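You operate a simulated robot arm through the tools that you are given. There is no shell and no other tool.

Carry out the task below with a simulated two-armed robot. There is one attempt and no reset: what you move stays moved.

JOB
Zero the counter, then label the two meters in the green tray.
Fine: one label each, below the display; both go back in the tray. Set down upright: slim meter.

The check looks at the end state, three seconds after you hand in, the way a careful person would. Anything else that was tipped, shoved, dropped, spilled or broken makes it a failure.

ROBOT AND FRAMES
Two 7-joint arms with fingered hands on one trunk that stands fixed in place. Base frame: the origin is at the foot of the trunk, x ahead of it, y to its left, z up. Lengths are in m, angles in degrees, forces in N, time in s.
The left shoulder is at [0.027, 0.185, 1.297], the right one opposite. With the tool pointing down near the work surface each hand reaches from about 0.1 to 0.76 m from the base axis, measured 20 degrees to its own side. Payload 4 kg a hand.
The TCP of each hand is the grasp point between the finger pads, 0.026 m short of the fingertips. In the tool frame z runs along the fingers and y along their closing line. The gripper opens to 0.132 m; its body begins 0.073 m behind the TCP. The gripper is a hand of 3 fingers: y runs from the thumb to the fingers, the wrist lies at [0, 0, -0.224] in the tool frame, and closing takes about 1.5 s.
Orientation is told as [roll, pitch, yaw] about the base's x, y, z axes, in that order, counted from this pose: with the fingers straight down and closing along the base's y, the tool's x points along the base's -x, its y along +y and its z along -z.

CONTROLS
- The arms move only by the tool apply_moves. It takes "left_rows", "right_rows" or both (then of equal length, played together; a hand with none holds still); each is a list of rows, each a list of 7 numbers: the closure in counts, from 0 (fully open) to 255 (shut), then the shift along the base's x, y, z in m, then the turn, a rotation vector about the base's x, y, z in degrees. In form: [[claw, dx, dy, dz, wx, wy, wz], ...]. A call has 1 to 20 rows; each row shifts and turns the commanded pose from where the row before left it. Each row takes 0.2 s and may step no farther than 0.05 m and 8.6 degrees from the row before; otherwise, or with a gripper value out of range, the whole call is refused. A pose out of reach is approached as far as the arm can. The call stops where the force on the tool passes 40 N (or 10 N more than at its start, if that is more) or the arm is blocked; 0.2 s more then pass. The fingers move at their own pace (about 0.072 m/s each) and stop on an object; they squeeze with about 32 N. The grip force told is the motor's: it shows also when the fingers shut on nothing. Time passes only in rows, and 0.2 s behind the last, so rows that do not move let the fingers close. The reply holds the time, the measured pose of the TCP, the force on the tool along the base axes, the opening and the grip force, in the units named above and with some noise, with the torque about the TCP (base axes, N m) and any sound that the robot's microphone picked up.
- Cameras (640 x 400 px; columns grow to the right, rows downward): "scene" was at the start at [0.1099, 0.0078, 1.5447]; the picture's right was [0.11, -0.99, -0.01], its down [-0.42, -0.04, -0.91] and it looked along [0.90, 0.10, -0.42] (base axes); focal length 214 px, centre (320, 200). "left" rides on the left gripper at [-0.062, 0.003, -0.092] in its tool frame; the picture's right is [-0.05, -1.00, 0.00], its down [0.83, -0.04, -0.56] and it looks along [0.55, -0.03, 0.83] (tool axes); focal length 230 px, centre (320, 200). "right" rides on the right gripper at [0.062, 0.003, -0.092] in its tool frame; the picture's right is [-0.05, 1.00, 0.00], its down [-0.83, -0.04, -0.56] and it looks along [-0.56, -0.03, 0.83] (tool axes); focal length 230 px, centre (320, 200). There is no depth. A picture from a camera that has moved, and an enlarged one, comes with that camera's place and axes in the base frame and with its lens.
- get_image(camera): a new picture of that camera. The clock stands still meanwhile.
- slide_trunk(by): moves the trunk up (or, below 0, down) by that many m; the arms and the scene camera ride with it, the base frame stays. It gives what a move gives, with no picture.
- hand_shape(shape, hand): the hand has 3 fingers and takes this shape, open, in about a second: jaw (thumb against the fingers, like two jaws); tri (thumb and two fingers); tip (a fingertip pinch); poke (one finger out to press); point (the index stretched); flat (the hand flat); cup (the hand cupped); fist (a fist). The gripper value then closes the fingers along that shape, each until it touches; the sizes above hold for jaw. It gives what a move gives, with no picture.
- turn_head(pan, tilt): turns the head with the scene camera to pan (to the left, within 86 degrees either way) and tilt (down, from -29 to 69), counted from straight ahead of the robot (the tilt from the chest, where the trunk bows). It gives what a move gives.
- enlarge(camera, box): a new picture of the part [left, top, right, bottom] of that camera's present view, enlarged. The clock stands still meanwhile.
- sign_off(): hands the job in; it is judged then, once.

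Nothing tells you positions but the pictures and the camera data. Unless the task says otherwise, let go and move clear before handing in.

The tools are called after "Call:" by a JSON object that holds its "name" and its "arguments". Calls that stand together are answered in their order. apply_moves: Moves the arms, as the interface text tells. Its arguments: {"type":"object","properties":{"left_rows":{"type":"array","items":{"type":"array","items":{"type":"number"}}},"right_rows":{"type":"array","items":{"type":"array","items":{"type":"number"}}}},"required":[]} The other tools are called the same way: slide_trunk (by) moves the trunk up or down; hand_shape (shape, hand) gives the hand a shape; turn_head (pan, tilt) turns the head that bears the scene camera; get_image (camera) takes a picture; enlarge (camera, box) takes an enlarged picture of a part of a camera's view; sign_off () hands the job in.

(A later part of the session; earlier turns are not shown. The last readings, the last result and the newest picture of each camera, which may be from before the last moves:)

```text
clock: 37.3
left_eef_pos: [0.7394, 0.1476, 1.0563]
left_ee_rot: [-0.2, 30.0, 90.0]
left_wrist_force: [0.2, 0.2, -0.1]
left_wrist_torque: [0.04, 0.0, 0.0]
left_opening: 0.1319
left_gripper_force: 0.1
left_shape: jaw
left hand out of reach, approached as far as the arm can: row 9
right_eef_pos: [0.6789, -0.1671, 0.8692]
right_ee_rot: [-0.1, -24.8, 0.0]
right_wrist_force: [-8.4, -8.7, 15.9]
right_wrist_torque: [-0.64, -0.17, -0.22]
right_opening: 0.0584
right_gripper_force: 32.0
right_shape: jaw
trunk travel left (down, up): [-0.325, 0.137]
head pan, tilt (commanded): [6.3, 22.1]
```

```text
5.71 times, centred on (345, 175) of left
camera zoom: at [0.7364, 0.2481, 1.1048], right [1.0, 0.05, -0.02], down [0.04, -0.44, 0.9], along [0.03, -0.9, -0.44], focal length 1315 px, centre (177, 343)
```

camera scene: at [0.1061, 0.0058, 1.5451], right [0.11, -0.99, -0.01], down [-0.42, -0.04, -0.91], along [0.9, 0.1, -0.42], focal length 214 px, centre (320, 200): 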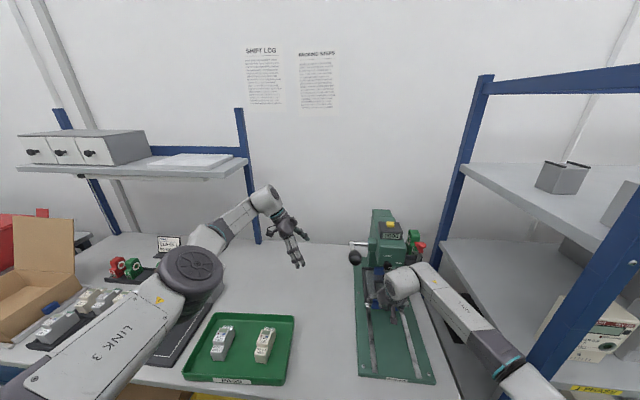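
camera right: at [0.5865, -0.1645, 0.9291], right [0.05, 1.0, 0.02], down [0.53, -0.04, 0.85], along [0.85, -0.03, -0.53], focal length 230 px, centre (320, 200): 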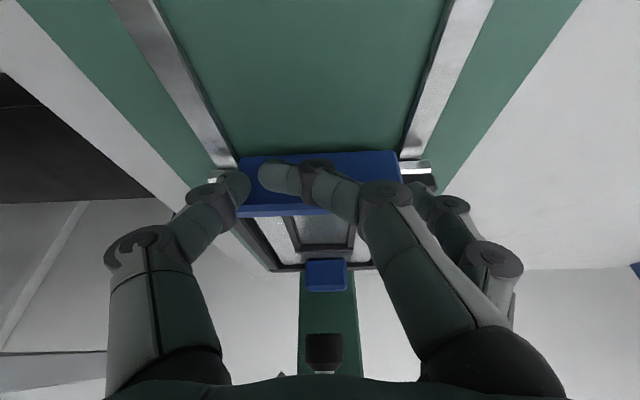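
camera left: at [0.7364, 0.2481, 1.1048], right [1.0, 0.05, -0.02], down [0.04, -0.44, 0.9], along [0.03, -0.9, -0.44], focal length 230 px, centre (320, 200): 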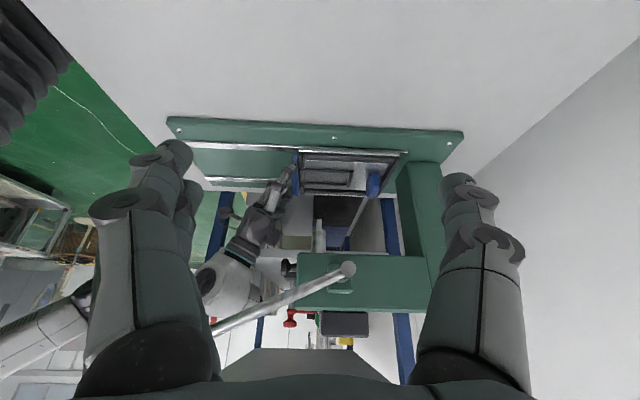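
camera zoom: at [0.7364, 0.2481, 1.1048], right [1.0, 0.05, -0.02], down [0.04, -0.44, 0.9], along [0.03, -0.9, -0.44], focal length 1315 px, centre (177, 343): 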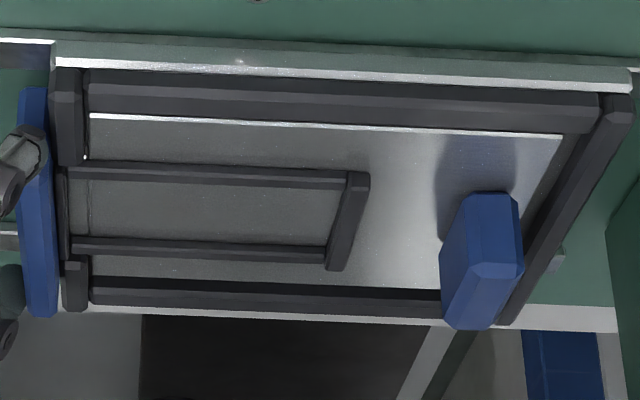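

From the side, the nest at the stop spans x 0.710–0.808 (centre 0.759) and the ram is at x≈0.750, about 9.5 mm nearer me: so a meter with its top facing away gets its label just below the display. I'll now pull the carriage back out with the right hand.

Call:
{"name": "apply_moves", "arguments": {"right_rows": [[255, -0.01, 0, 0, 0, 0, 0], [255, -0.02, 0, 0, 0, 0, 0], [255, -0.02, 0, 0, 0, 0, 0], [255, -0.02, 0, 0, 0, 0, 0], [255, -0.02, 0, 0, 0, 0, 0], [255, -0.02, 0, 0, 0, 0, 0], [255, -0.02, 0, 0, 0, 0, 0], [255, -0.02, 0, 0, 0, 0, 0], [255, -0.02, 0, 0, 0, 0, 0], [255, -0.008, 0, 0, 0, 0, 0]]}}

Call:
{"name": "get_image", "arguments": {"camera": "right"}}

Call:
{"name": "get_image", "arguments": {"camera": "left"}}

```text
clock: 39.5
left_eef_pos: [0.7412, 0.1483, 1.0525]
left_ee_rot: [0.1, 29.9, 90.0]
left_wrist_force: [0.2, 0.7, 0.1]
left_wrist_torque: [-0.02, -0.01, 0.01]
left_opening: 0.132
left_gripper_force: 0.0
left_shape: jaw
right_eef_pos: [0.5023, -0.1668, 0.8667]
right_ee_rot: [-0.2, -24.5, 0.1]
right_wrist_force: [0.0, -0.4, 0.2]
right_wrist_torque: [0.02, 0.01, -0.02]
right_opening: 0.0235
right_gripper_force: 32.4
right_shape: jaw
trunk travel left (down, up): [-0.325, 0.137]
head pan, tilt (commanded): [6.3, 22.1]
```

```text
taken
camera right: at [0.4087, -0.1635, 0.9259], right [0.05, 1.0, 0.02], down [0.52, -0.04, 0.85], along [0.85, -0.03, -0.53], focal length 230 px, centre (320, 200)
```

right: 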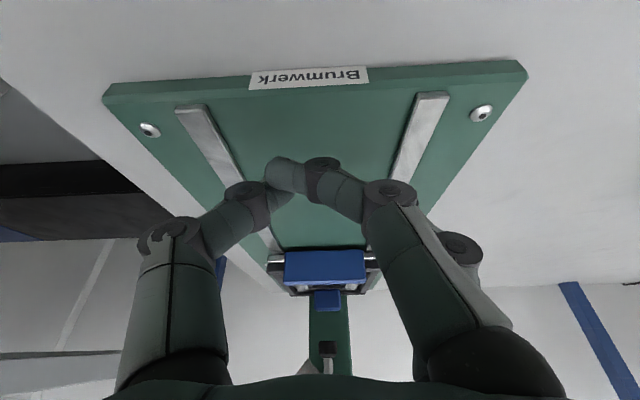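

```text
taken
camera left: at [0.7388, 0.2497, 1.1021], right [1.0, 0.05, -0.03], down [0.04, -0.44, 0.9], along [0.03, -0.9, -0.44], focal length 230 px, centre (320, 200)
```

left: 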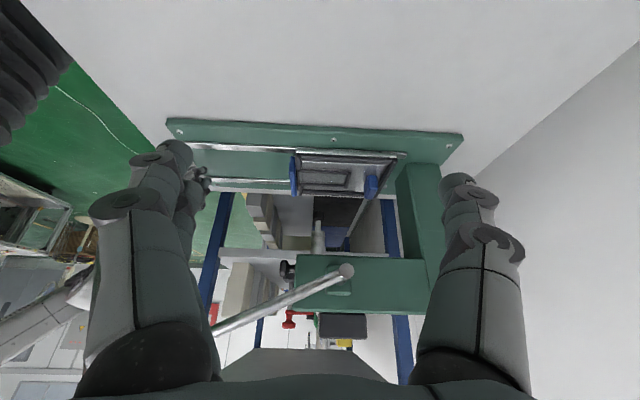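

The end grip slipped off and the carriage stayed at its stop, so pulling needs a positive hook. I'll lift the right hand and re-orient it (yaw 90°, leaning back 35°) so the thumb can go behind the bar beside the nest.

Call:
{"name": "apply_moves", "arguments": {"right_rows": [[150, 0, 0, 0.03, 0, 0, 0], [150, 0, 0, 0.04, 0, 0, 0], [150, -0.01, 0, 0.04, 0, 8.2, 0], [150, -0.01, 0, 0.04, 0, 8.2, 0], [150, 0, -0.01, 0, 0, 8.2, 0], [150, 0, -0.01, 0, 0, 0, 8.5], [150, 0, -0.01, 0, 0, 0, 8.5], [150, 0, 0, 0, 0, 0, 8.5], [150, 0, 0, 0, 0, 0, 8.5], [150, 0, 0, 0, 0, 0, 8.5], [150, 0, 0, 0, 0, 0, 8.5], [150, 0, 0, 0, 0, 0, 8.5], [150, 0, 0, 0, 0, 0, 8.5], [150, 0, 0, 0, 0, 0, 8.5], [150, 0, 0, 0, 0, 0, 8.5], [150, 0, 0, 0, 0, 0, 5], [150, 0, 0, 0, 0, -8.5, 0], [150, 0, 0, 0, 0, -8.5, 0], [150, 0, 0, 0, 0, -8.5, 0], [150, 0, 0, 0, 0, -8.5, 0]]}}

Call:
{"name": "get_image", "arguments": {"camera": "right"}}

Call:
{"name": "get_image", "arguments": {"camera": "scene"}}

```text
clock: 43.7
left_eef_pos: [0.7399, 0.1497, 1.054]
left_ee_rot: [-0.1, 30.1, 90.1]
left_wrist_force: [-0.2, 0.3, 0.8]
left_wrist_torque: [0.01, -0.01, 0.02]
left_opening: 0.1318
left_gripper_force: 0.1
left_shape: jaw
right_eef_pos: [0.4814, -0.1973, 1.0174]
right_ee_rot: [-34.4, 0.0, 89.9]
right_wrist_force: [-0.4, 0.6, -0.2]
right_wrist_torque: [-0.02, 0.0, 0.04]
right_opening: 0.054
right_gripper_force: 0.1
right_shape: jaw
trunk travel left (down, up): [-0.325, 0.137]
head pan, tilt (commanded): [6.3, 22.1]
```

```text
taken
camera right: at [0.428, -0.259, 1.0925], right [-0.82, 0.05, -0.56], down [-0.28, 0.83, 0.48], along [0.49, 0.55, -0.67], focal length 230 px, centre (320, 200)
```

right: 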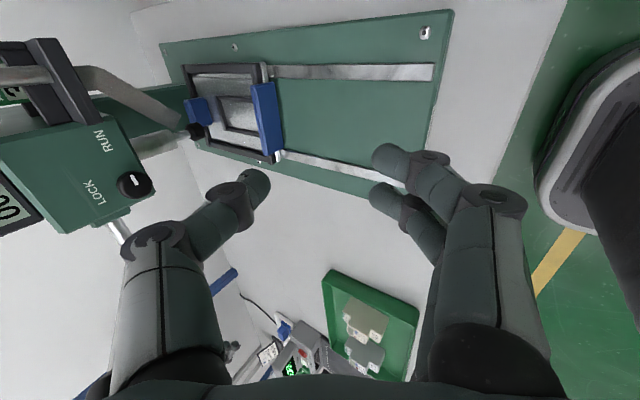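

```text
taken
camera scene: at [0.1088, 0.0074, 1.5448], right [0.11, -0.99, -0.01], down [-0.42, -0.04, -0.91], along [0.9, 0.1, -0.42], focal length 214 px, centre (320, 200)
```

scene: 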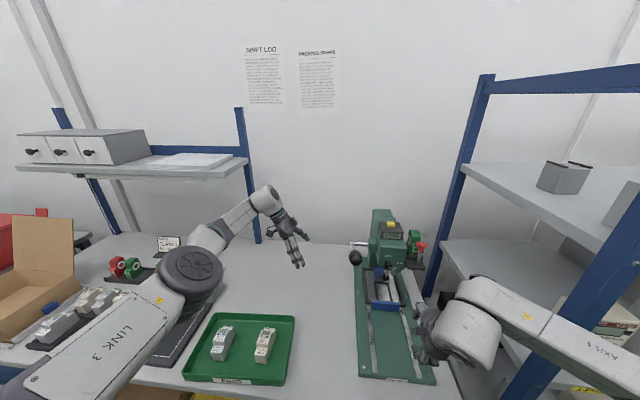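

The hand is in the leaning pose. I'll move it forward toward the handle, staying short of the knob and cartridge bracket, and look again.

Call:
{"name": "apply_moves", "arguments": {"right_rows": [[135, 0.035, -0.001, -0.015, 0, 0, 0], [135, 0.035, -0.001, -0.015, 0, 0, 0], [135, 0.035, -0.001, -0.015, 0, 0, 0], [135, 0.033, 0, -0.02, 0, 0, 0], [135, 0, 0, -0.03, 0, 0, 0], [135, 0, 0, -0.03, 0, 0, 0]]}}

Call:
{"name": "get_image", "arguments": {"camera": "right"}}

Call:
{"name": "enlarge", "arguments": {"camera": "left", "box": [200, 120, 430, 330]}}

Call:
{"name": "enlarge", "arguments": {"camera": "scene", "box": [340, 200, 460, 340]}}

```text
clock: 45.1
left_eef_pos: [0.7417, 0.1495, 1.0535]
left_ee_rot: [0.1, 30.0, 90.2]
left_wrist_force: [-0.2, 1.2, 0.2]
left_wrist_torque: [-0.03, 0.03, 0.01]
left_opening: 0.1319
left_gripper_force: 0.1
left_shape: jaw
right_eef_pos: [0.6213, -0.2006, 0.8925]
right_ee_rot: [-34.3, 0.0, 90.1]
right_wrist_force: [-0.5, -0.3, 0.5]
right_wrist_torque: [-0.01, -0.01, 0.0]
right_opening: 0.0615
right_gripper_force: 0.1
right_shape: jaw
trunk travel left (down, up): [-0.325, 0.137]
head pan, tilt (commanded): [6.3, 22.1]
```

```text
taken
camera right: at [0.5676, -0.2623, 0.9672], right [-0.83, 0.05, -0.56], down [-0.28, 0.83, 0.48], along [0.49, 0.55, -0.67], focal length 230 px, centre (320, 200)
```

right: 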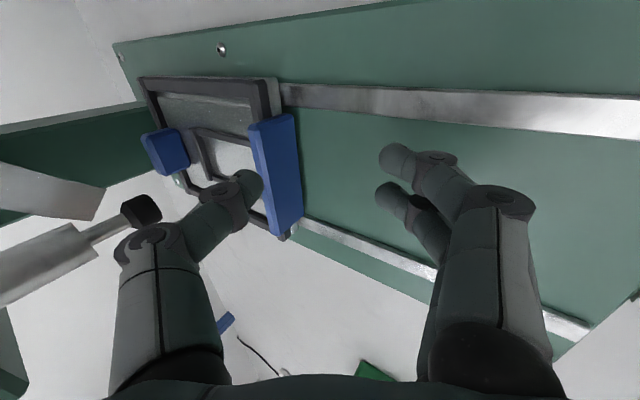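

```text
1.90 times, centred on (315, 225) of left
camera zoom: at [0.739, 0.2496, 1.1018], right [1.0, 0.05, -0.03], down [0.04, -0.44, 0.9], along [0.03, -0.9, -0.44], focal length 438 px, centre (330, 152)
```

zoom: 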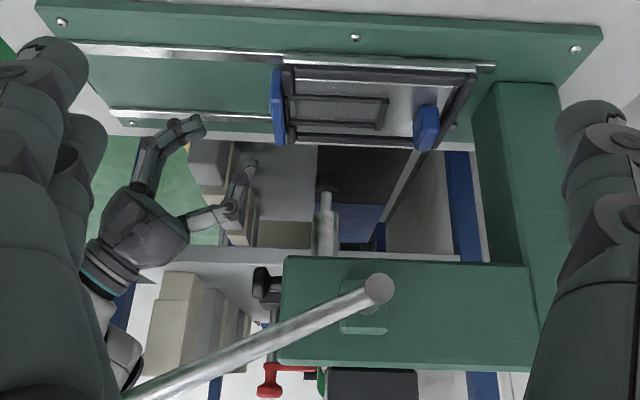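

```text
2.86 times, centred on (400, 270) of scene
camera zoom: at [0.1103, 0.0077, 1.5446], right [0.11, -0.99, -0.01], down [-0.42, -0.04, -0.91], along [0.9, 0.1, -0.42], focal length 613 px, centre (91, 0)
```

zoom: 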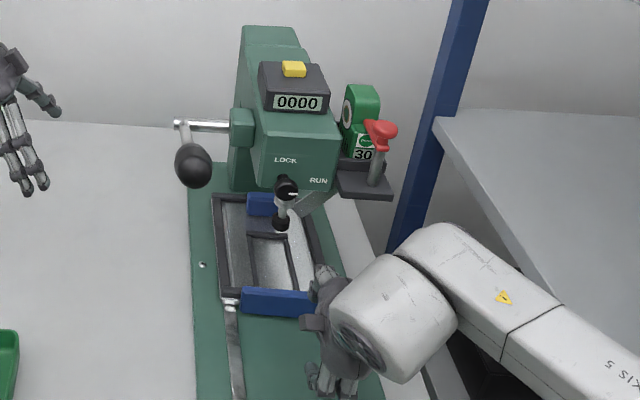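

From the side camera the thumb tip is at x≈0.661 and the handle at about x 0.690–0.702. I'll advance so the thumb passes just over the bar, then check before lowering.

Call:
{"name": "apply_moves", "arguments": {"right_rows": [[135, 0.02, -0.001, -0.003, 0, 0, 0], [135, 0.02, -0.001, -0.002, 0, 0, 0], [135, 0.015, 0, 0, 0, 0, 0], [135, 0.009, 0, 0, 0, 0, 0]]}}

Call:
{"name": "get_image", "arguments": {"camera": "right"}}

Call:
{"name": "enlarge", "arguments": {"camera": "left", "box": [200, 120, 430, 330]}}

```text
clock: 46.1
left_eef_pos: [0.7417, 0.1506, 1.0531]
left_ee_rot: [0.1, 30.0, 90.0]
left_wrist_force: [0.3, 0.0, -0.1]
left_wrist_torque: [0.02, -0.02, 0.03]
left_opening: 0.1319
left_gripper_force: 0.1
left_shape: jaw
right_eef_pos: [0.6843, -0.2009, 0.886]
right_ee_rot: [-34.2, 0.0, 90.1]
right_wrist_force: [1.4, -0.1, 0.8]
right_wrist_torque: [0.01, 0.0, -0.01]
right_opening: 0.0613
right_gripper_force: 0.1
right_shape: jaw
trunk travel left (down, up): [-0.325, 0.137]
head pan, tilt (commanded): [6.3, 22.1]
```

```text
taken
camera right: at [0.6312, -0.2634, 0.9617], right [-0.83, 0.05, -0.56], down [-0.28, 0.83, 0.48], along [0.49, 0.55, -0.67], focal length 230 px, centre (320, 200)
```

right: 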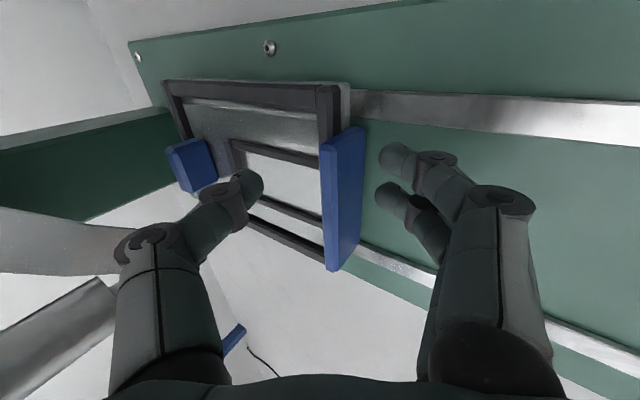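

```text
1.90 times, centred on (315, 225) of left
camera zoom: at [0.7391, 0.2497, 1.1019], right [1.0, 0.05, -0.03], down [0.04, -0.44, 0.9], along [0.03, -0.9, -0.44], focal length 438 px, centre (330, 152)
```

zoom: 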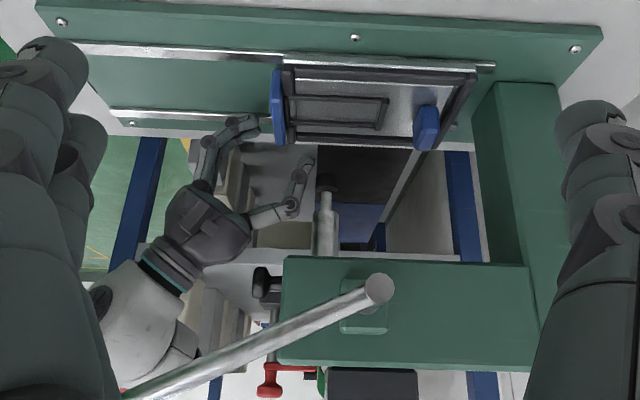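

The thumb is past the bar and the fingers are in front of it. I'll lower 18 mm and close.

Call:
{"name": "apply_moves", "arguments": {"right_rows": [[135, 0, 0, -0.008, 0, 0, 0], [135, 0.003, 0, -0.006, 0, 0, 0], [135, 0.003, 0, -0.004, 0, 0, 0], [180, 0, 0, 0, 0, 0, 0], [255, 0, 0, 0, 0, 0, 0], [255, 0, 0, 0, 0, 0, 0], [255, 0, 0, 0, 0, 0, 0], [255, 0, 0, 0, 0, 0, 0]]}}

Call:
{"name": "get_image", "arguments": {"camera": "right"}}

Call:
{"name": "enlarge", "arguments": {"camera": "left", "box": [200, 120, 430, 330]}}

```text
clock: 47.9
left_eef_pos: [0.7419, 0.1504, 1.0528]
left_ee_rot: [0.1, 30.0, 90.1]
left_wrist_force: [0.3, -0.4, 0.5]
left_wrist_torque: [0.03, 0.0, -0.02]
left_opening: 0.1321
left_gripper_force: 0.1
left_shape: jaw
right_eef_pos: [0.6896, -0.2009, 0.8682]
right_ee_rot: [-34.1, 0.2, 90.0]
right_wrist_force: [0.0, 1.0, -1.7]
right_wrist_torque: [0.03, 0.67, -0.02]
right_opening: 0.0144
right_gripper_force: 32.1
right_shape: jaw
trunk travel left (down, up): [-0.325, 0.137]
head pan, tilt (commanded): [6.3, 22.1]
```

```text
taken
camera right: at [0.6369, -0.2632, 0.9435], right [-0.83, 0.05, -0.56], down [-0.28, 0.83, 0.48], along [0.49, 0.55, -0.67], focal length 230 px, centre (320, 200)
```

right: 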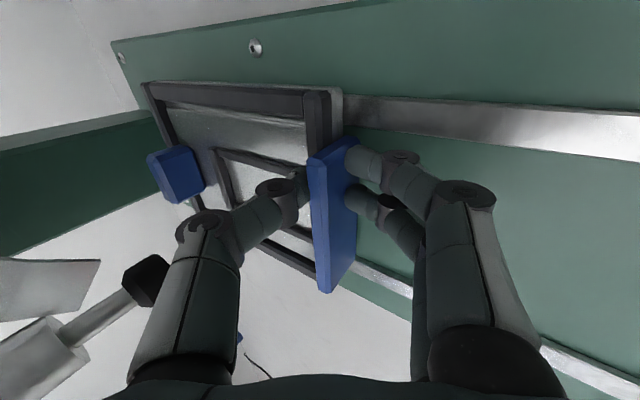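

```text
1.90 times, centred on (315, 225) of left
camera zoom: at [0.7391, 0.2496, 1.1019], right [1.0, 0.05, -0.03], down [0.04, -0.44, 0.9], along [0.03, -0.9, -0.44], focal length 438 px, centre (330, 152)
```

zoom: 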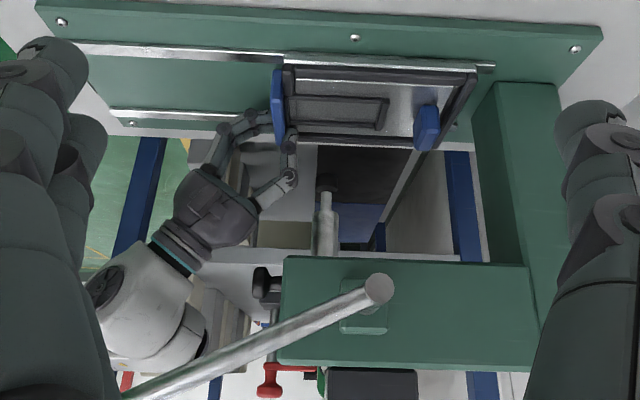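

The bar is firmly gripped between thumb and fingers. I'll pull the carriage back to its starting place.

Call:
{"name": "apply_moves", "arguments": {"right_rows": [[255, -0.008, 0, 0, 0, 0, 0], [255, -0.012, 0, 0, 0, 0, 0], [255, -0.015, 0, 0, 0, 0, 0], [255, -0.02, 0, 0, 0, 0, 0], [255, -0.02, 0, 0, 0, 0, 0], [255, -0.02, 0, 0, 0, 0, 0]]}}

Call:
{"name": "get_image", "arguments": {"camera": "right"}}

Call:
{"name": "enlarge", "arguments": {"camera": "left", "box": [200, 120, 430, 330]}}

```text
clock: 48.5
left_eef_pos: [0.7453, 0.1496, 1.0481]
left_ee_rot: [0.3, 30.0, 90.2]
left_wrist_force: [0.1, 1.1, -0.3]
left_wrist_torque: [-0.02, 0.02, -0.02]
left_opening: 0.1318
left_gripper_force: 0.2
left_shape: jaw
right_eef_pos: [0.6771, -0.2012, 0.8695]
right_ee_rot: [-34.9, 0.0, 90.0]
right_wrist_force: [38.0, 9.7, -20.2]
right_wrist_torque: [0.06, 0.46, 0.2]
right_opening: 0.0069
right_gripper_force: 31.9
right_shape: jaw
trunk travel left (down, up): [-0.325, 0.137]
head pan, tilt (commanded): [6.3, 22.1]
stopped in row 3 (right hand): the force on the tool passed its limit at 48 N (the readings are from after the stop); the commanded pose is now the measured one
```

```text
taken
camera right: at [0.6228, -0.2639, 0.9439], right [-0.82, 0.05, -0.57], down [-0.28, 0.83, 0.48], along [0.5, 0.55, -0.67], focal length 230 px, centre (320, 200)
```

right: 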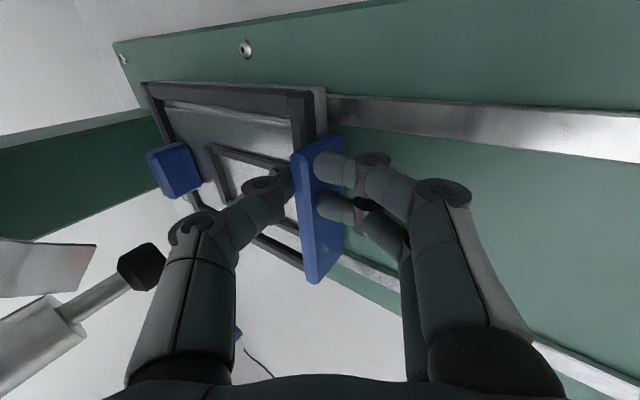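

```text
1.90 times, centred on (315, 225) of left
camera zoom: at [0.7442, 0.2491, 1.0974], right [1.0, 0.05, -0.03], down [0.05, -0.44, 0.9], along [0.03, -0.9, -0.44], focal length 438 px, centre (330, 152)
```

zoom: 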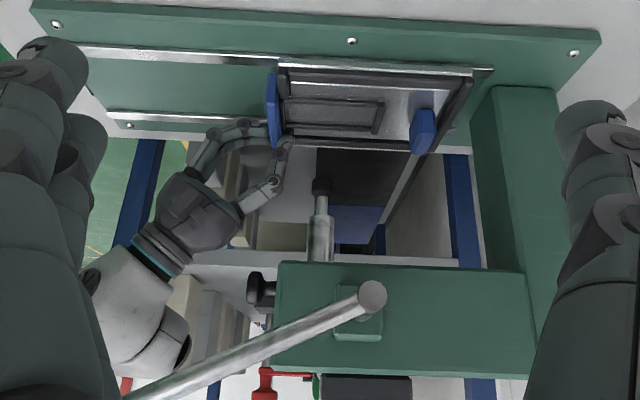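

The carriage did not budge under ~38 N, so something holds it at the inner stop. I'll inspect it closely from the side before trying anything else.

Call:
{"name": "enlarge", "arguments": {"camera": "left", "box": [325, 140, 405, 200]}}

Call:
{"name": "enlarge", "arguments": {"camera": "left", "box": [265, 140, 345, 200]}}

Call:
{"name": "enlarge", "arguments": {"camera": "scene", "box": [370, 245, 420, 305]}}

Call:
{"name": "enlarge", "arguments": {"camera": "right", "box": [110, 60, 350, 300]}}

```text
6.67 times, centred on (365, 170) of left
camera zoom: at [0.7442, 0.2491, 1.0974], right [1.0, 0.05, -0.03], down [0.05, -0.44, 0.9], along [0.03, -0.9, -0.44], focal length 1534 px, centre (20, 400)
```

zoom: 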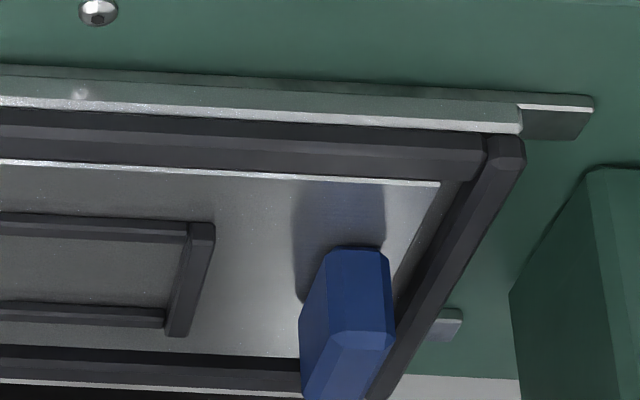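

```text
6.67 times, centred on (305, 170) of left
camera zoom: at [0.7442, 0.2491, 1.0974], right [1.0, 0.05, -0.03], down [0.05, -0.44, 0.9], along [0.03, -0.9, -0.44], focal length 1534 px, centre (420, 400)
```

zoom: 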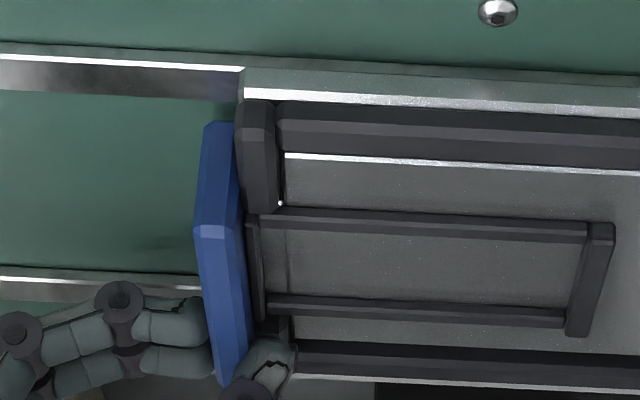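

```text
6.67 times, centred on (395, 275) of scene
camera zoom: at [0.1184, 0.0087, 1.5438], right [0.11, -0.99, -0.01], down [-0.42, -0.04, -0.9], along [0.9, 0.1, -0.43], focal length 1430 px, centre (-180, -300)
```

zoom: 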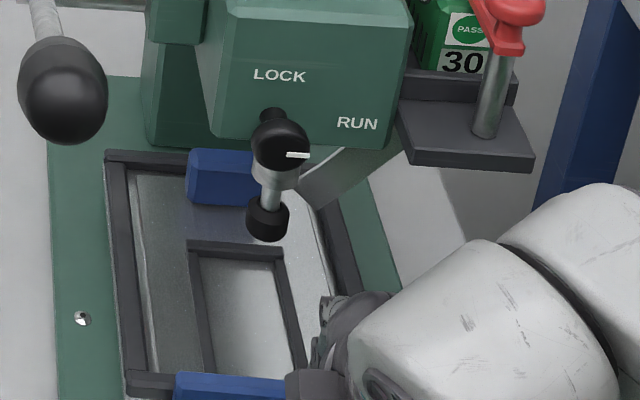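

```text
1.67 times, centred on (230, 180) of right
camera zoom: at [0.6228, -0.2639, 0.9439], right [-0.82, 0.05, -0.57], down [-0.28, 0.83, 0.48], along [0.5, 0.55, -0.67], focal length 384 px, centre (470, 233)
```

zoom: 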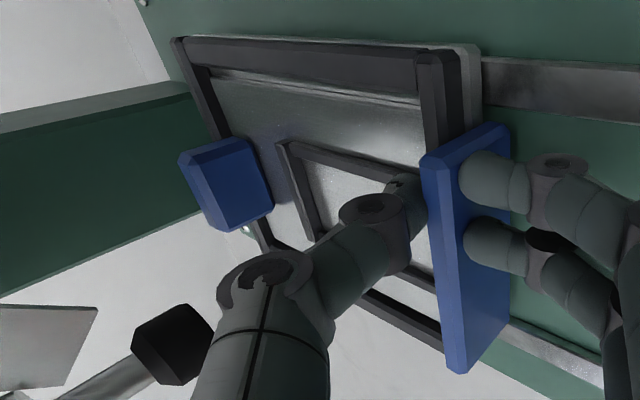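

Call:
{"name": "apply_moves", "arguments": {"right_rows": [[255, 0, 0, 0, 0, 0, 0]]}}

```text
clock: 48.9
left_eef_pos: [0.7475, 0.149, 1.0493]
left_ee_rot: [0.4, 30.0, 90.2]
left_wrist_force: [-0.3, 0.3, 0.1]
left_wrist_torque: [0.02, 0.02, 0.0]
left_opening: 0.132
left_gripper_force: 0.0
left_shape: jaw
right_eef_pos: [0.6757, -0.2025, 0.8691]
right_ee_rot: [-34.7, -0.1, 89.9]
right_wrist_force: [41.0, 12.7, -18.6]
right_wrist_torque: [0.09, 0.42, 0.25]
right_opening: 0.0068
right_gripper_force: 32.2
right_shape: jaw
trunk travel left (down, up): [-0.325, 0.137]
head pan, tilt (commanded): [6.3, 22.1]
```

A steady 41 N pull at the off-centre grip does nothing; it may be jammed by the offset, so I'll stop forcing it. I'll relax, re-grip on the bar's centre line, and try a straight gentle pull.

Call:
{"name": "apply_moves", "arguments": {"right_rows": [[255, 0.008, 0, 0, 0, 0, 0], [135, 0.006, 0, 0, 0, 0, 0], [135, 0, 0, 0, 0, 0, 0], [135, 0, 0, 0, 0, 0, 0], [135, 0, 0, 0.01, 0, 0, 0], [135, 0, 0, 0.01, 0, 0, 0], [135, 0, 0.015, 0, 0, 0, 0], [135, 0, 0.017, 0, 0, 0, 0]]}}

Call:
{"name": "get_image", "arguments": {"camera": "right"}}

Call:
{"name": "enlarge", "arguments": {"camera": "left", "box": [200, 120, 430, 330]}}

```text
clock: 50.7
left_eef_pos: [0.7413, 0.1488, 1.0539]
left_ee_rot: [0.2, 30.1, 90.1]
left_wrist_force: [-0.7, 0.3, 0.5]
left_wrist_torque: [0.0, 0.01, 0.06]
left_opening: 0.1318
left_gripper_force: 0.0
left_shape: jaw
right_eef_pos: [0.6864, -0.1699, 0.892]
right_ee_rot: [-34.8, 0.0, 89.9]
right_wrist_force: [-1.1, -0.3, -0.4]
right_wrist_torque: [-0.01, 0.0, 0.01]
right_opening: 0.0615
right_gripper_force: 0.1
right_shape: jaw
trunk travel left (down, up): [-0.325, 0.137]
head pan, tilt (commanded): [6.3, 22.1]
```

```text
taken
camera right: at [0.6317, -0.2322, 0.9665], right [-0.82, 0.05, -0.57], down [-0.28, 0.83, 0.48], along [0.5, 0.55, -0.67], focal length 230 px, centre (320, 200)
```

right: 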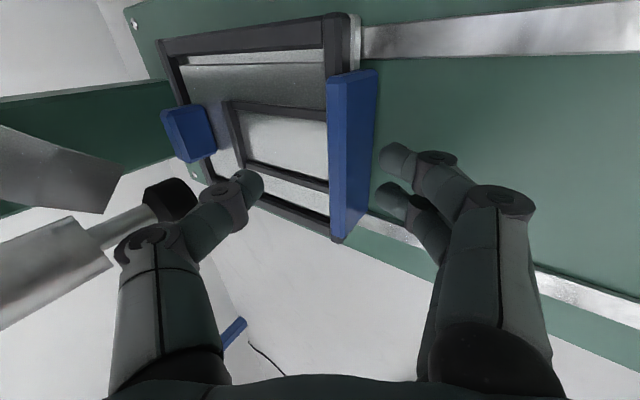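

```text
1.90 times, centred on (315, 225) of left
camera zoom: at [0.7389, 0.2489, 1.1016], right [1.0, 0.05, -0.03], down [0.04, -0.44, 0.9], along [0.03, -0.9, -0.44], focal length 438 px, centre (330, 152)
```

zoom: 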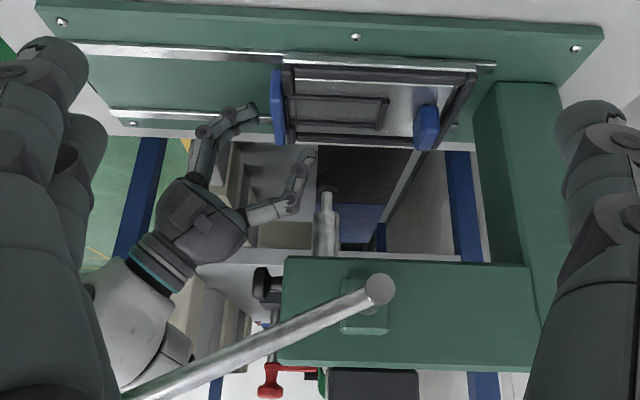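

Call:
{"name": "apply_moves", "arguments": {"right_rows": [[135, 0, 0, -0.01, 0, 0, 0], [135, 0.002, 0, -0.01, 0, 0, 0], [135, 0.002, 0, -0.006, 0, 0, 0], [180, 0, 0, 0, 0, 0, 0], [255, 0, 0, 0, 0, 0, 0], [255, 0, 0, 0, 0, 0, 0], [255, 0, 0, 0, 0, 0, 0], [255, 0, 0, 0, 0, 0, 0]]}}

Call:
{"name": "get_image", "arguments": {"camera": "right"}}

Call:
{"name": "enlarge", "arguments": {"camera": "left", "box": [240, 130, 400, 230]}}

```text
clock: 52.5
left_eef_pos: [0.7391, 0.1492, 1.0528]
left_ee_rot: [0.1, 29.9, 90.1]
left_wrist_force: [-0.2, 1.0, 1.1]
left_wrist_torque: [0.04, 0.01, -0.01]
left_opening: 0.1322
left_gripper_force: 0.1
left_shape: jaw
right_eef_pos: [0.6907, -0.1686, 0.8655]
right_ee_rot: [-34.8, 0.1, 90.0]
right_wrist_force: [-0.8, -0.3, -1.2]
right_wrist_torque: [0.0, 0.77, -0.01]
right_opening: 0.015
right_gripper_force: 31.6
right_shape: jaw
trunk travel left (down, up): [-0.325, 0.137]
head pan, tilt (commanded): [6.3, 22.1]
```

```text
taken
camera right: at [0.6355, -0.2324, 0.9402], right [-0.82, 0.05, -0.57], down [-0.28, 0.83, 0.48], along [0.5, 0.55, -0.67], focal length 230 px, centre (320, 200)
```

right: 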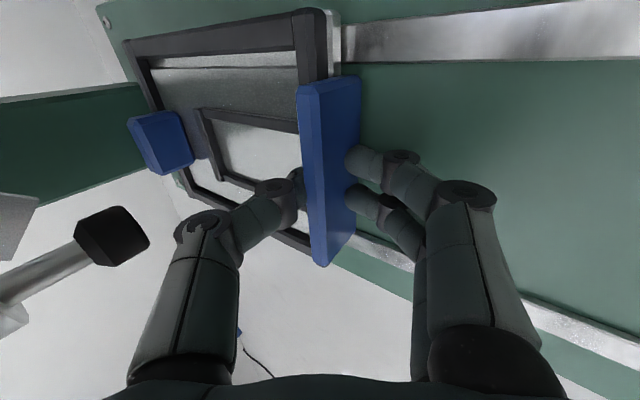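

```text
4.00 times, centred on (320, 180) of left
camera zoom: at [0.739, 0.2485, 1.1015], right [1.0, 0.05, -0.03], down [0.04, -0.44, 0.9], along [0.03, -0.9, -0.44], focal length 920 px, centre (320, 280)
```

zoom: 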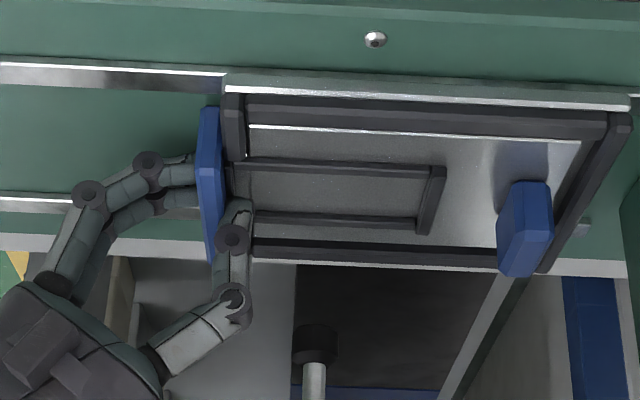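

The grip is centred on the bar now. I'll try a small straight pull and watch the force.

Call:
{"name": "apply_moves", "arguments": {"right_rows": [[255, -0.004, 0, 0, 0, 0, 0], [255, -0.004, 0, 0, 0, 0, 0]]}}

Call:
{"name": "enlarge", "arguments": {"camera": "left", "box": [240, 130, 400, 230]}}

```text
clock: 53.1
left_eef_pos: [0.7433, 0.1487, 1.0507]
left_ee_rot: [0.2, 30.0, 90.2]
left_wrist_force: [0.4, 0.3, -0.1]
left_wrist_torque: [0.0, 0.02, 0.01]
left_opening: 0.132
left_gripper_force: 0.1
left_shape: jaw
right_eef_pos: [0.6849, -0.1703, 0.8662]
right_ee_rot: [-34.9, 0.0, 89.9]
right_wrist_force: [19.1, 0.4, -5.8]
right_wrist_torque: [0.03, 0.54, 0.04]
right_opening: 0.0121
right_gripper_force: 32.0
right_shape: jaw
trunk travel left (down, up): [-0.325, 0.137]
head pan, tilt (commanded): [6.3, 22.1]
```

```text
4.00 times, centred on (320, 180) of left
camera zoom: at [0.7417, 0.2488, 1.0997], right [1.0, 0.05, -0.03], down [0.05, -0.44, 0.9], along [0.03, -0.9, -0.44], focal length 920 px, centre (320, 280)
```

zoom: 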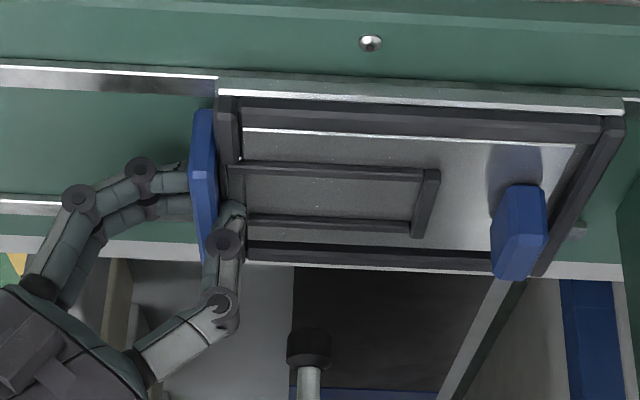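

Call:
{"name": "apply_moves", "arguments": {"right_rows": [[255, -0.004, 0, 0, 0, 0, 0], [255, -0.004, 0, 0, 0, 0, 0], [255, -0.003, 0, 0, 0, 0, 0]]}}

Call:
{"name": "enlarge", "arguments": {"camera": "left", "box": [240, 130, 400, 230]}}

```text
clock: 53.9
left_eef_pos: [0.7454, 0.1491, 1.0488]
left_ee_rot: [0.3, 30.1, 90.3]
left_wrist_force: [-0.4, 0.4, 0.4]
left_wrist_torque: [0.03, -0.01, -0.02]
left_opening: 0.1319
left_gripper_force: 0.1
left_shape: jaw
right_eef_pos: [0.6788, -0.1713, 0.8668]
right_ee_rot: [-35.2, 0.0, 89.9]
right_wrist_force: [32.7, 5.6, -15.6]
right_wrist_torque: [0.06, 0.54, 0.13]
right_opening: 0.0094
right_gripper_force: 31.6
right_shape: jaw
trunk travel left (down, up): [-0.325, 0.137]
head pan, tilt (commanded): [6.3, 22.1]
stopped in row 3 (right hand): the force on the tool passed its limit at 41 N (the readings are from after the stop); the commanded pose is now the measured one
```

```text
4.00 times, centred on (320, 180) of left
camera zoom: at [0.7432, 0.2495, 1.0981], right [1.0, 0.05, -0.03], down [0.05, -0.44, 0.9], along [0.03, -0.9, -0.44], focal length 920 px, centre (320, 280)
```

zoom: 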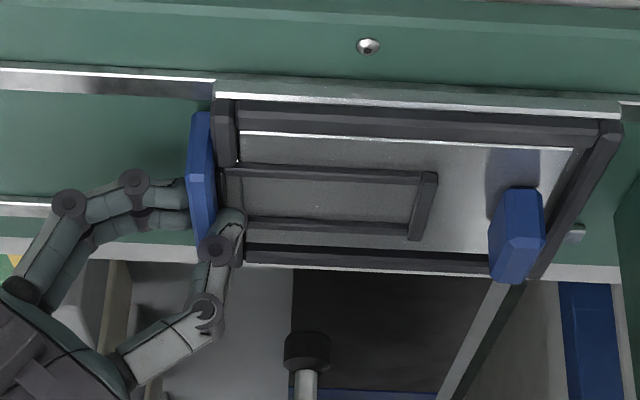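

It is clearly latched rather than stiff. Before anything drastic I'll try the harmless option of a push-to-release catch: push inward once more, ease off, then pull gently.

Call:
{"name": "apply_moves", "arguments": {"right_rows": [[255, 0.008, 0, 0, 0, 0, 0], [255, 0.006, 0, 0, 0, 0, 0], [255, 0.004, 0, 0, 0, 0, 0], [255, 0.004, 0, 0, 0, 0, 0], [255, 0.003, 0, 0, 0, 0, 0]]}}

Call:
{"name": "enlarge", "arguments": {"camera": "left", "box": [240, 130, 400, 230]}}

```text
clock: 55.1
left_eef_pos: [0.7352, 0.1485, 1.0558]
left_ee_rot: [-0.3, 30.0, 89.9]
left_wrist_force: [0.6, 0.4, 0.2]
left_wrist_torque: [-0.02, -0.04, -0.01]
left_opening: 0.1318
left_gripper_force: 0.0
left_shape: jaw
right_eef_pos: [0.6926, -0.1716, 0.8706]
right_ee_rot: [-35.2, 0.0, 89.8]
right_wrist_force: [-42.3, -0.5, 6.5]
right_wrist_torque: [-0.01, 2.06, 0.07]
right_opening: 0.0157
right_gripper_force: 32.6
right_shape: jaw
trunk travel left (down, up): [-0.325, 0.137]
head pan, tilt (commanded): [6.3, 22.1]
```

```text
4.00 times, centred on (320, 180) of left
camera zoom: at [0.7339, 0.2487, 1.1055], right [1.0, 0.05, -0.02], down [0.04, -0.44, 0.9], along [0.03, -0.9, -0.44], focal length 920 px, centre (320, 280)
```

zoom: 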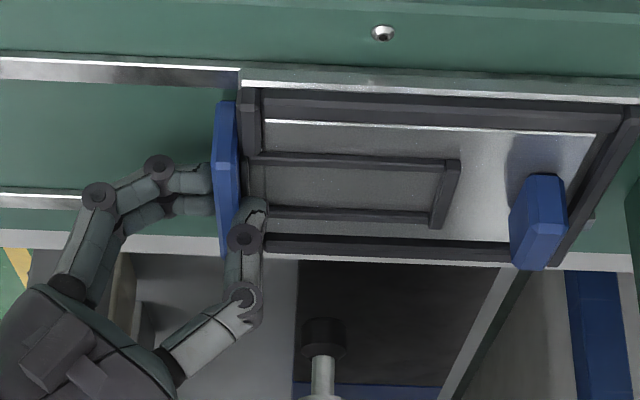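

The carriage went in about 4 mm further than before, so there may be a catch with over-travel. I'll ease off and pull gently.

Call:
{"name": "apply_moves", "arguments": {"right_rows": [[255, -0.006, 0, 0, 0, 0, 0], [255, -0.006, 0, 0, 0, 0, 0], [255, -0.006, 0, 0, 0, 0, 0], [255, -0.004, 0, 0, 0, 0, 0], [255, -0.004, 0, 0, 0, 0, 0]]}}

Call:
{"name": "enlarge", "arguments": {"camera": "left", "box": [240, 130, 400, 230]}}

```text
clock: 56.3
left_eef_pos: [0.7459, 0.1486, 1.048]
left_ee_rot: [0.3, 30.0, 90.1]
left_wrist_force: [-0.2, 0.6, -0.3]
left_wrist_torque: [-0.01, 0.02, 0.02]
left_opening: 0.1317
left_gripper_force: 0.1
left_shape: jaw
right_eef_pos: [0.6793, -0.1727, 0.867]
right_ee_rot: [-35.3, -0.1, 89.8]
right_wrist_force: [38.3, 11.2, -15.6]
right_wrist_torque: [0.0, 0.48, 0.27]
right_opening: 0.008
right_gripper_force: 32.4
right_shape: jaw
trunk travel left (down, up): [-0.325, 0.137]
head pan, tilt (commanded): [6.3, 22.1]
```

```text
4.00 times, centred on (320, 180) of left
camera zoom: at [0.7444, 0.2487, 1.0972], right [1.0, 0.04, -0.03], down [0.05, -0.44, 0.9], along [0.03, -0.9, -0.44], focal length 920 px, centre (320, 280)
```

zoom: 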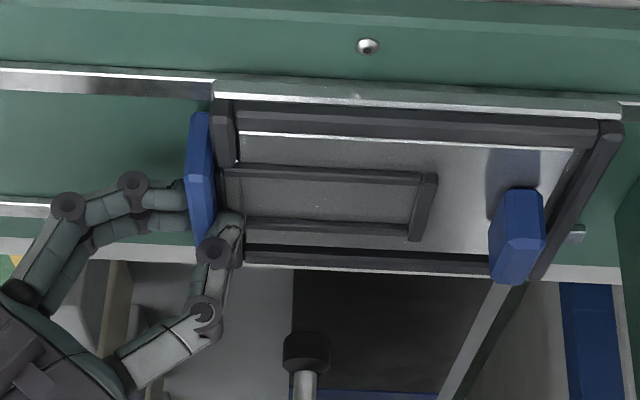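

The nest is held by a catch that yields neither to a pull nor a second push. I'll release the bar and back the right hand off so I can think about the LOCK/RUN knob, which is the reversible thing to try.

Call:
{"name": "apply_moves", "arguments": {"right_rows": [[255, 0.006, 0, 0, 0, 0, 0], [255, 0.006, 0, 0, 0, 0, 0], [135, 0, 0, 0, 0, 0, 0], [135, 0, 0, 0, 0, 0, 0], [135, 0, 0, 0, 0, 0, 0], [135, 0, 0, 0.012, 0, 0, 0], [135, 0, 0, 0.012, 0, 0, 0], [135, -0.03, 0, 0.002, 0, 0, 0], [135, -0.04, 0, 0.005, 0, 0, 0], [135, -0.04, 0, 0.02, 0, 0, 0], [135, -0.04, 0, 0.02, 0, 0, 0], [135, -0.04, 0, 0.02, 0, 0, 0], [135, -0.02, 0, 0.03, 0, 0, 0]]}}

Call:
{"name": "get_image", "arguments": {"camera": "right"}}

Call:
{"name": "enlarge", "arguments": {"camera": "scene", "box": [340, 200, 440, 330]}}

Call:
{"name": "enlarge", "arguments": {"camera": "left", "box": [240, 130, 430, 330]}}

```text
clock: 59.1
left_eef_pos: [0.74, 0.1481, 1.0535]
left_ee_rot: [0.0, 30.0, 90.1]
left_wrist_force: [-0.1, -0.3, 0.2]
left_wrist_torque: [-0.01, 0.0, 0.01]
left_opening: 0.1319
left_gripper_force: 0.1
left_shape: jaw
right_eef_pos: [0.4734, -0.1718, 0.9898]
right_ee_rot: [-35.2, 0.1, 90.0]
right_wrist_force: [1.1, 0.1, 0.6]
right_wrist_torque: [-0.01, 0.04, -0.02]
right_opening: 0.0616
right_gripper_force: 0.0
right_shape: jaw
trunk travel left (down, up): [-0.325, 0.137]
head pan, tilt (commanded): [6.3, 22.1]
```

```text
taken
camera right: at [0.4179, -0.2332, 1.0636], right [-0.82, 0.05, -0.58], down [-0.28, 0.83, 0.48], along [0.5, 0.55, -0.66], focal length 230 px, centre (320, 200)
```

right: 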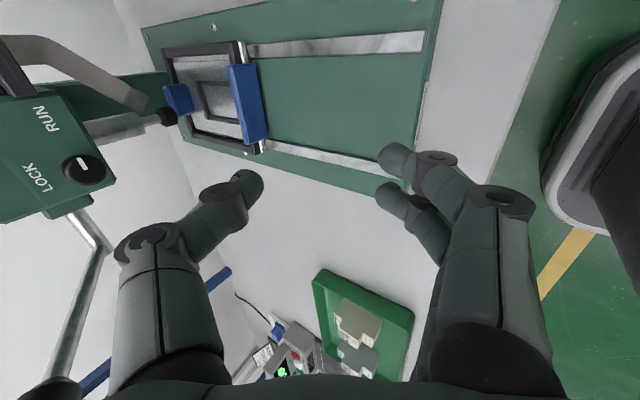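

```text
3.08 times, centred on (390, 265) of scene
camera zoom: at [0.1096, 0.008, 1.5447], right [0.11, -0.99, -0.01], down [-0.42, -0.04, -0.91], along [0.9, 0.1, -0.42], focal length 660 px, centre (105, 0)
```

zoom: 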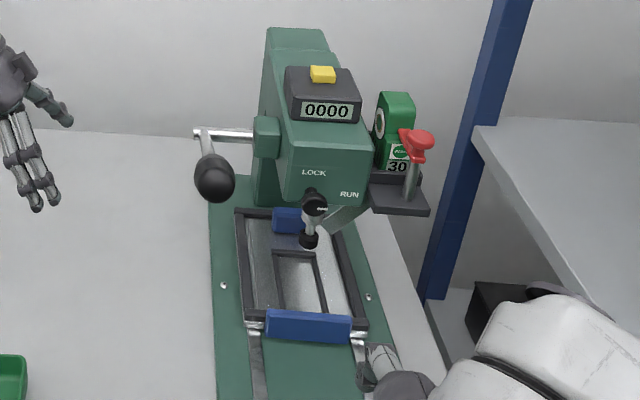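

```text
2.00 times, centred on (335, 230) of left
camera zoom: at [0.7385, 0.2487, 1.1019], right [1.0, 0.05, -0.03], down [0.04, -0.44, 0.9], along [0.03, -0.9, -0.44], focal length 460 px, centre (290, 140)
```

zoom: 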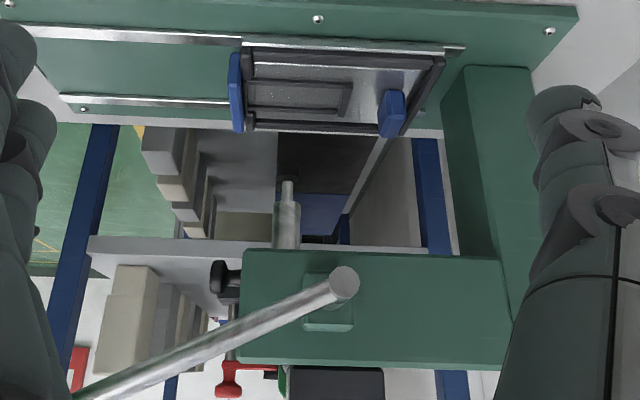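

Call:
{"name": "enlarge", "arguments": {"camera": "right", "box": [0, 80, 140, 230]}}

Call:
{"name": "enlarge", "arguments": {"camera": "scene", "box": [378, 245, 408, 275]}}

Call:
{"name": "enlarge", "arguments": {"camera": "left", "box": [280, 240, 370, 340]}}

```text
2.67 times, centred on (70, 155) of right
camera zoom: at [0.4179, -0.2332, 1.0636], right [-0.82, 0.05, -0.58], down [-0.28, 0.83, 0.48], along [0.5, 0.55, -0.66], focal length 614 px, centre (987, 320)
```

zoom: 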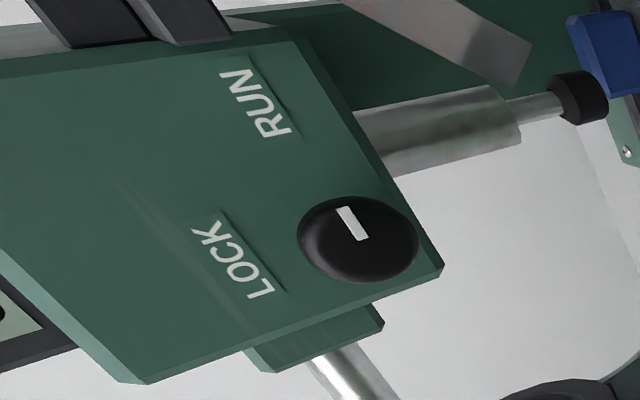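

```text
13.33 times, centred on (393, 260) of scene
camera zoom: at [0.1096, 0.008, 1.5447], right [0.11, -0.99, -0.01], down [-0.42, -0.04, -0.91], along [0.9, 0.1, -0.42], focal length 2860 px, centre (-653, -600)
```

zoom: 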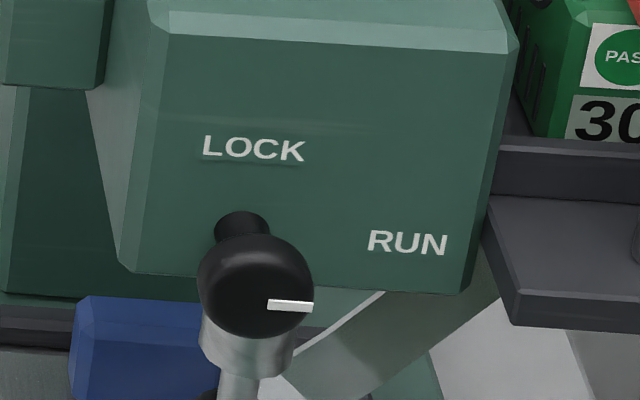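

```text
4.00 times, centred on (325, 290) of left
camera zoom: at [0.7385, 0.2487, 1.1019], right [1.0, 0.05, -0.03], down [0.04, -0.44, 0.9], along [0.03, -0.9, -0.44], focal length 920 px, centre (300, -160)
```

zoom: 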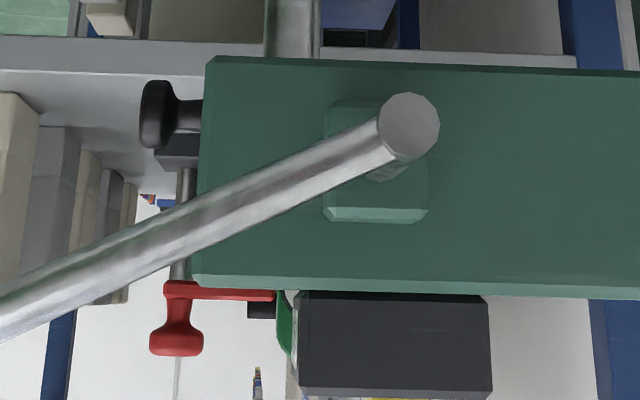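

The knob mark points to RUN; its cap is at about (0.69,-0.156,1.037). I'll re-orient the right hand to point straight forward so it can grip the knob and try LOCK, which is reversible.

Call:
{"name": "apply_moves", "arguments": {"right_rows": [[135, 0.01, 0.004, 0.012, 0, -8, 0], [135, 0.01, 0.004, 0.012, 0, -8, 0], [135, 0.01, 0.004, 0.012, 0, -8, 0], [135, 0.01, 0.004, 0.012, 0, -8, 0], [135, 0.01, 0, 0, 0, -8, 0], [135, 0.01, 0, 0, 0, -8, 0], [135, 0.01, 0, 0, 0, -7, 0], [135, 0, 0, 0, 8.5, 0, 0], [135, 0, 0, 0, 8.5, 0, 0], [135, 0, 0, 0, 8.5, 0, 0], [135, 0, 0, 0, 8.5, 0, 0], [135, 0, 0, 0, 8.5, 0, 0], [135, 0, 0, 0, 8.5, 0, 0], [135, 0, 0, 0, 8.5, 0, 0], [135, 0, 0, 0, 8.5, 0, 0], [135, 0, 0, 0, 8.5, 0, 0], [135, 0, 0, 0, 8.5, 0, 0], [135, 0, 0, 0, 5, 0, 0]]}}

Call:
{"name": "get_image", "arguments": {"camera": "right"}}

Call:
{"name": "get_image", "arguments": {"camera": "scene"}}

Call:
{"name": "get_image", "arguments": {"camera": "left"}}

```text
clock: 62.9
left_eef_pos: [0.7411, 0.148, 1.053]
left_ee_rot: [0.0, 29.9, 90.1]
left_wrist_force: [-0.1, 0.8, 0.0]
left_wrist_torque: [-0.02, -0.01, 0.0]
left_opening: 0.132
left_gripper_force: 0.2
left_shape: jaw
right_eef_pos: [0.4724, 0.0175, 1.3746]
right_ee_rot: [175.3, -86.7, -167.9]
right_wrist_force: [-1.1, 0.2, -0.2]
right_wrist_torque: [0.02, 0.01, -0.04]
right_opening: 0.0623
right_gripper_force: 0.0
right_shape: jaw
right hand out of reach, approached as far as the arm can: row 3, 4, 7, 8, 9, 10, 11, 12, 13, 14, 15, 16, 17, 18
trunk travel left (down, up): [-0.325, 0.137]
head pan, tilt (commanded): [6.3, 22.1]
```

```text
taken
camera right: at [0.3858, 0.0087, 1.3076], right [-0.13, 0.99, 0.06], down [-0.59, -0.12, 0.8], along [0.8, 0.07, 0.6], focal length 230 px, centre (320, 200)
```

right: 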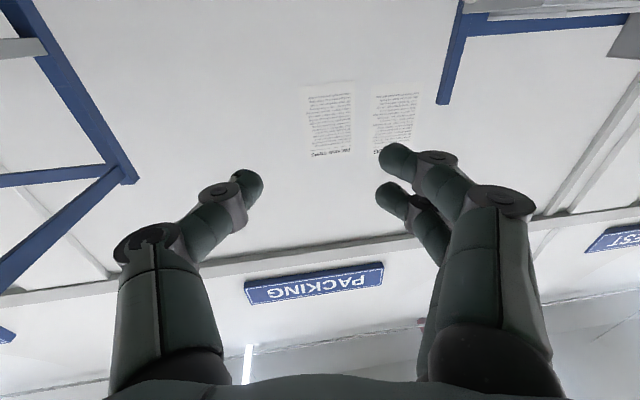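

```text
taken
camera scene: at [0.1098, 0.0074, 1.5447], right [0.11, -0.99, -0.01], down [-0.42, -0.04, -0.91], along [0.9, 0.1, -0.42], focal length 214 px, centre (320, 200)
```

scene: 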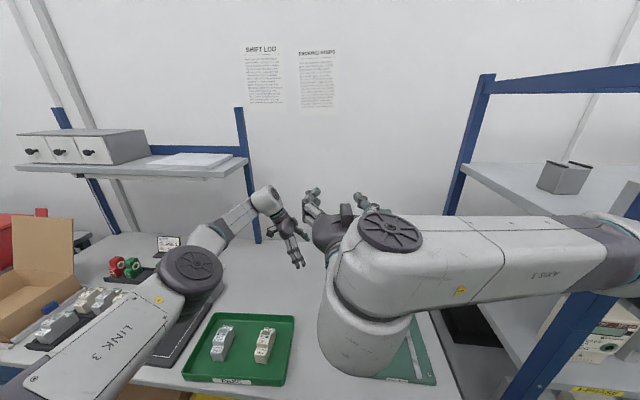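

```text
taken
camera left: at [0.7386, 0.2482, 1.1019], right [1.0, 0.05, -0.03], down [0.04, -0.44, 0.9], along [0.03, -0.9, -0.44], focal length 230 px, centre (320, 200)
```

left: 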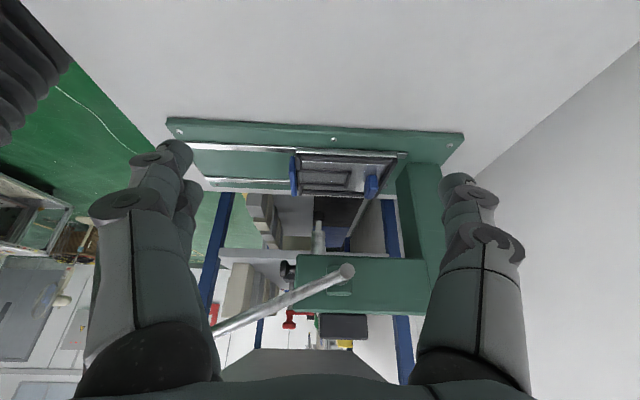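

The forward-pointing pose was not reachable low down; the arm rose to a safe free-space pose instead and touched nothing. I'll check that it is stable, then bring it back to the downward pose.

Call:
{"name": "apply_moves", "arguments": {"right_rows": [[135, 0, 0, 0, 0, 0, 0]]}}

Call:
{"name": "enlarge", "arguments": {"camera": "scene", "box": [270, 150, 480, 390]}}

```text
clock: 63.3
left_eef_pos: [0.7422, 0.149, 1.0517]
left_ee_rot: [0.0, 30.0, 90.0]
left_wrist_force: [-0.7, 0.5, 0.3]
left_wrist_torque: [0.01, -0.01, 0.0]
left_opening: 0.1321
left_gripper_force: 0.0
left_shape: jaw
right_eef_pos: [0.4735, 0.0176, 1.3727]
right_ee_rot: [176.6, -86.8, -169.1]
right_wrist_force: [-0.7, 0.0, -0.9]
right_wrist_torque: [0.0, 0.0, -0.03]
right_opening: 0.0618
right_gripper_force: 0.1
right_shape: jaw
trunk travel left (down, up): [-0.325, 0.137]
head pan, tilt (commanded): [6.3, 22.1]
```

```text
1.67 times, centred on (375, 270) of scene
camera zoom: at [0.1099, 0.0076, 1.5447], right [0.11, -0.99, -0.01], down [-0.42, -0.04, -0.91], along [0.9, 0.1, -0.42], focal length 358 px, centre (228, 83)
```

zoom: 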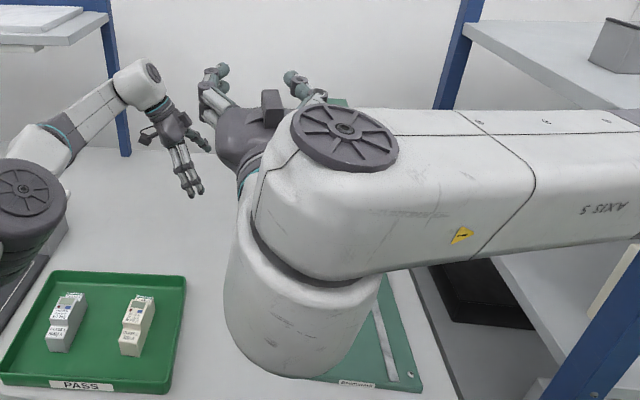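

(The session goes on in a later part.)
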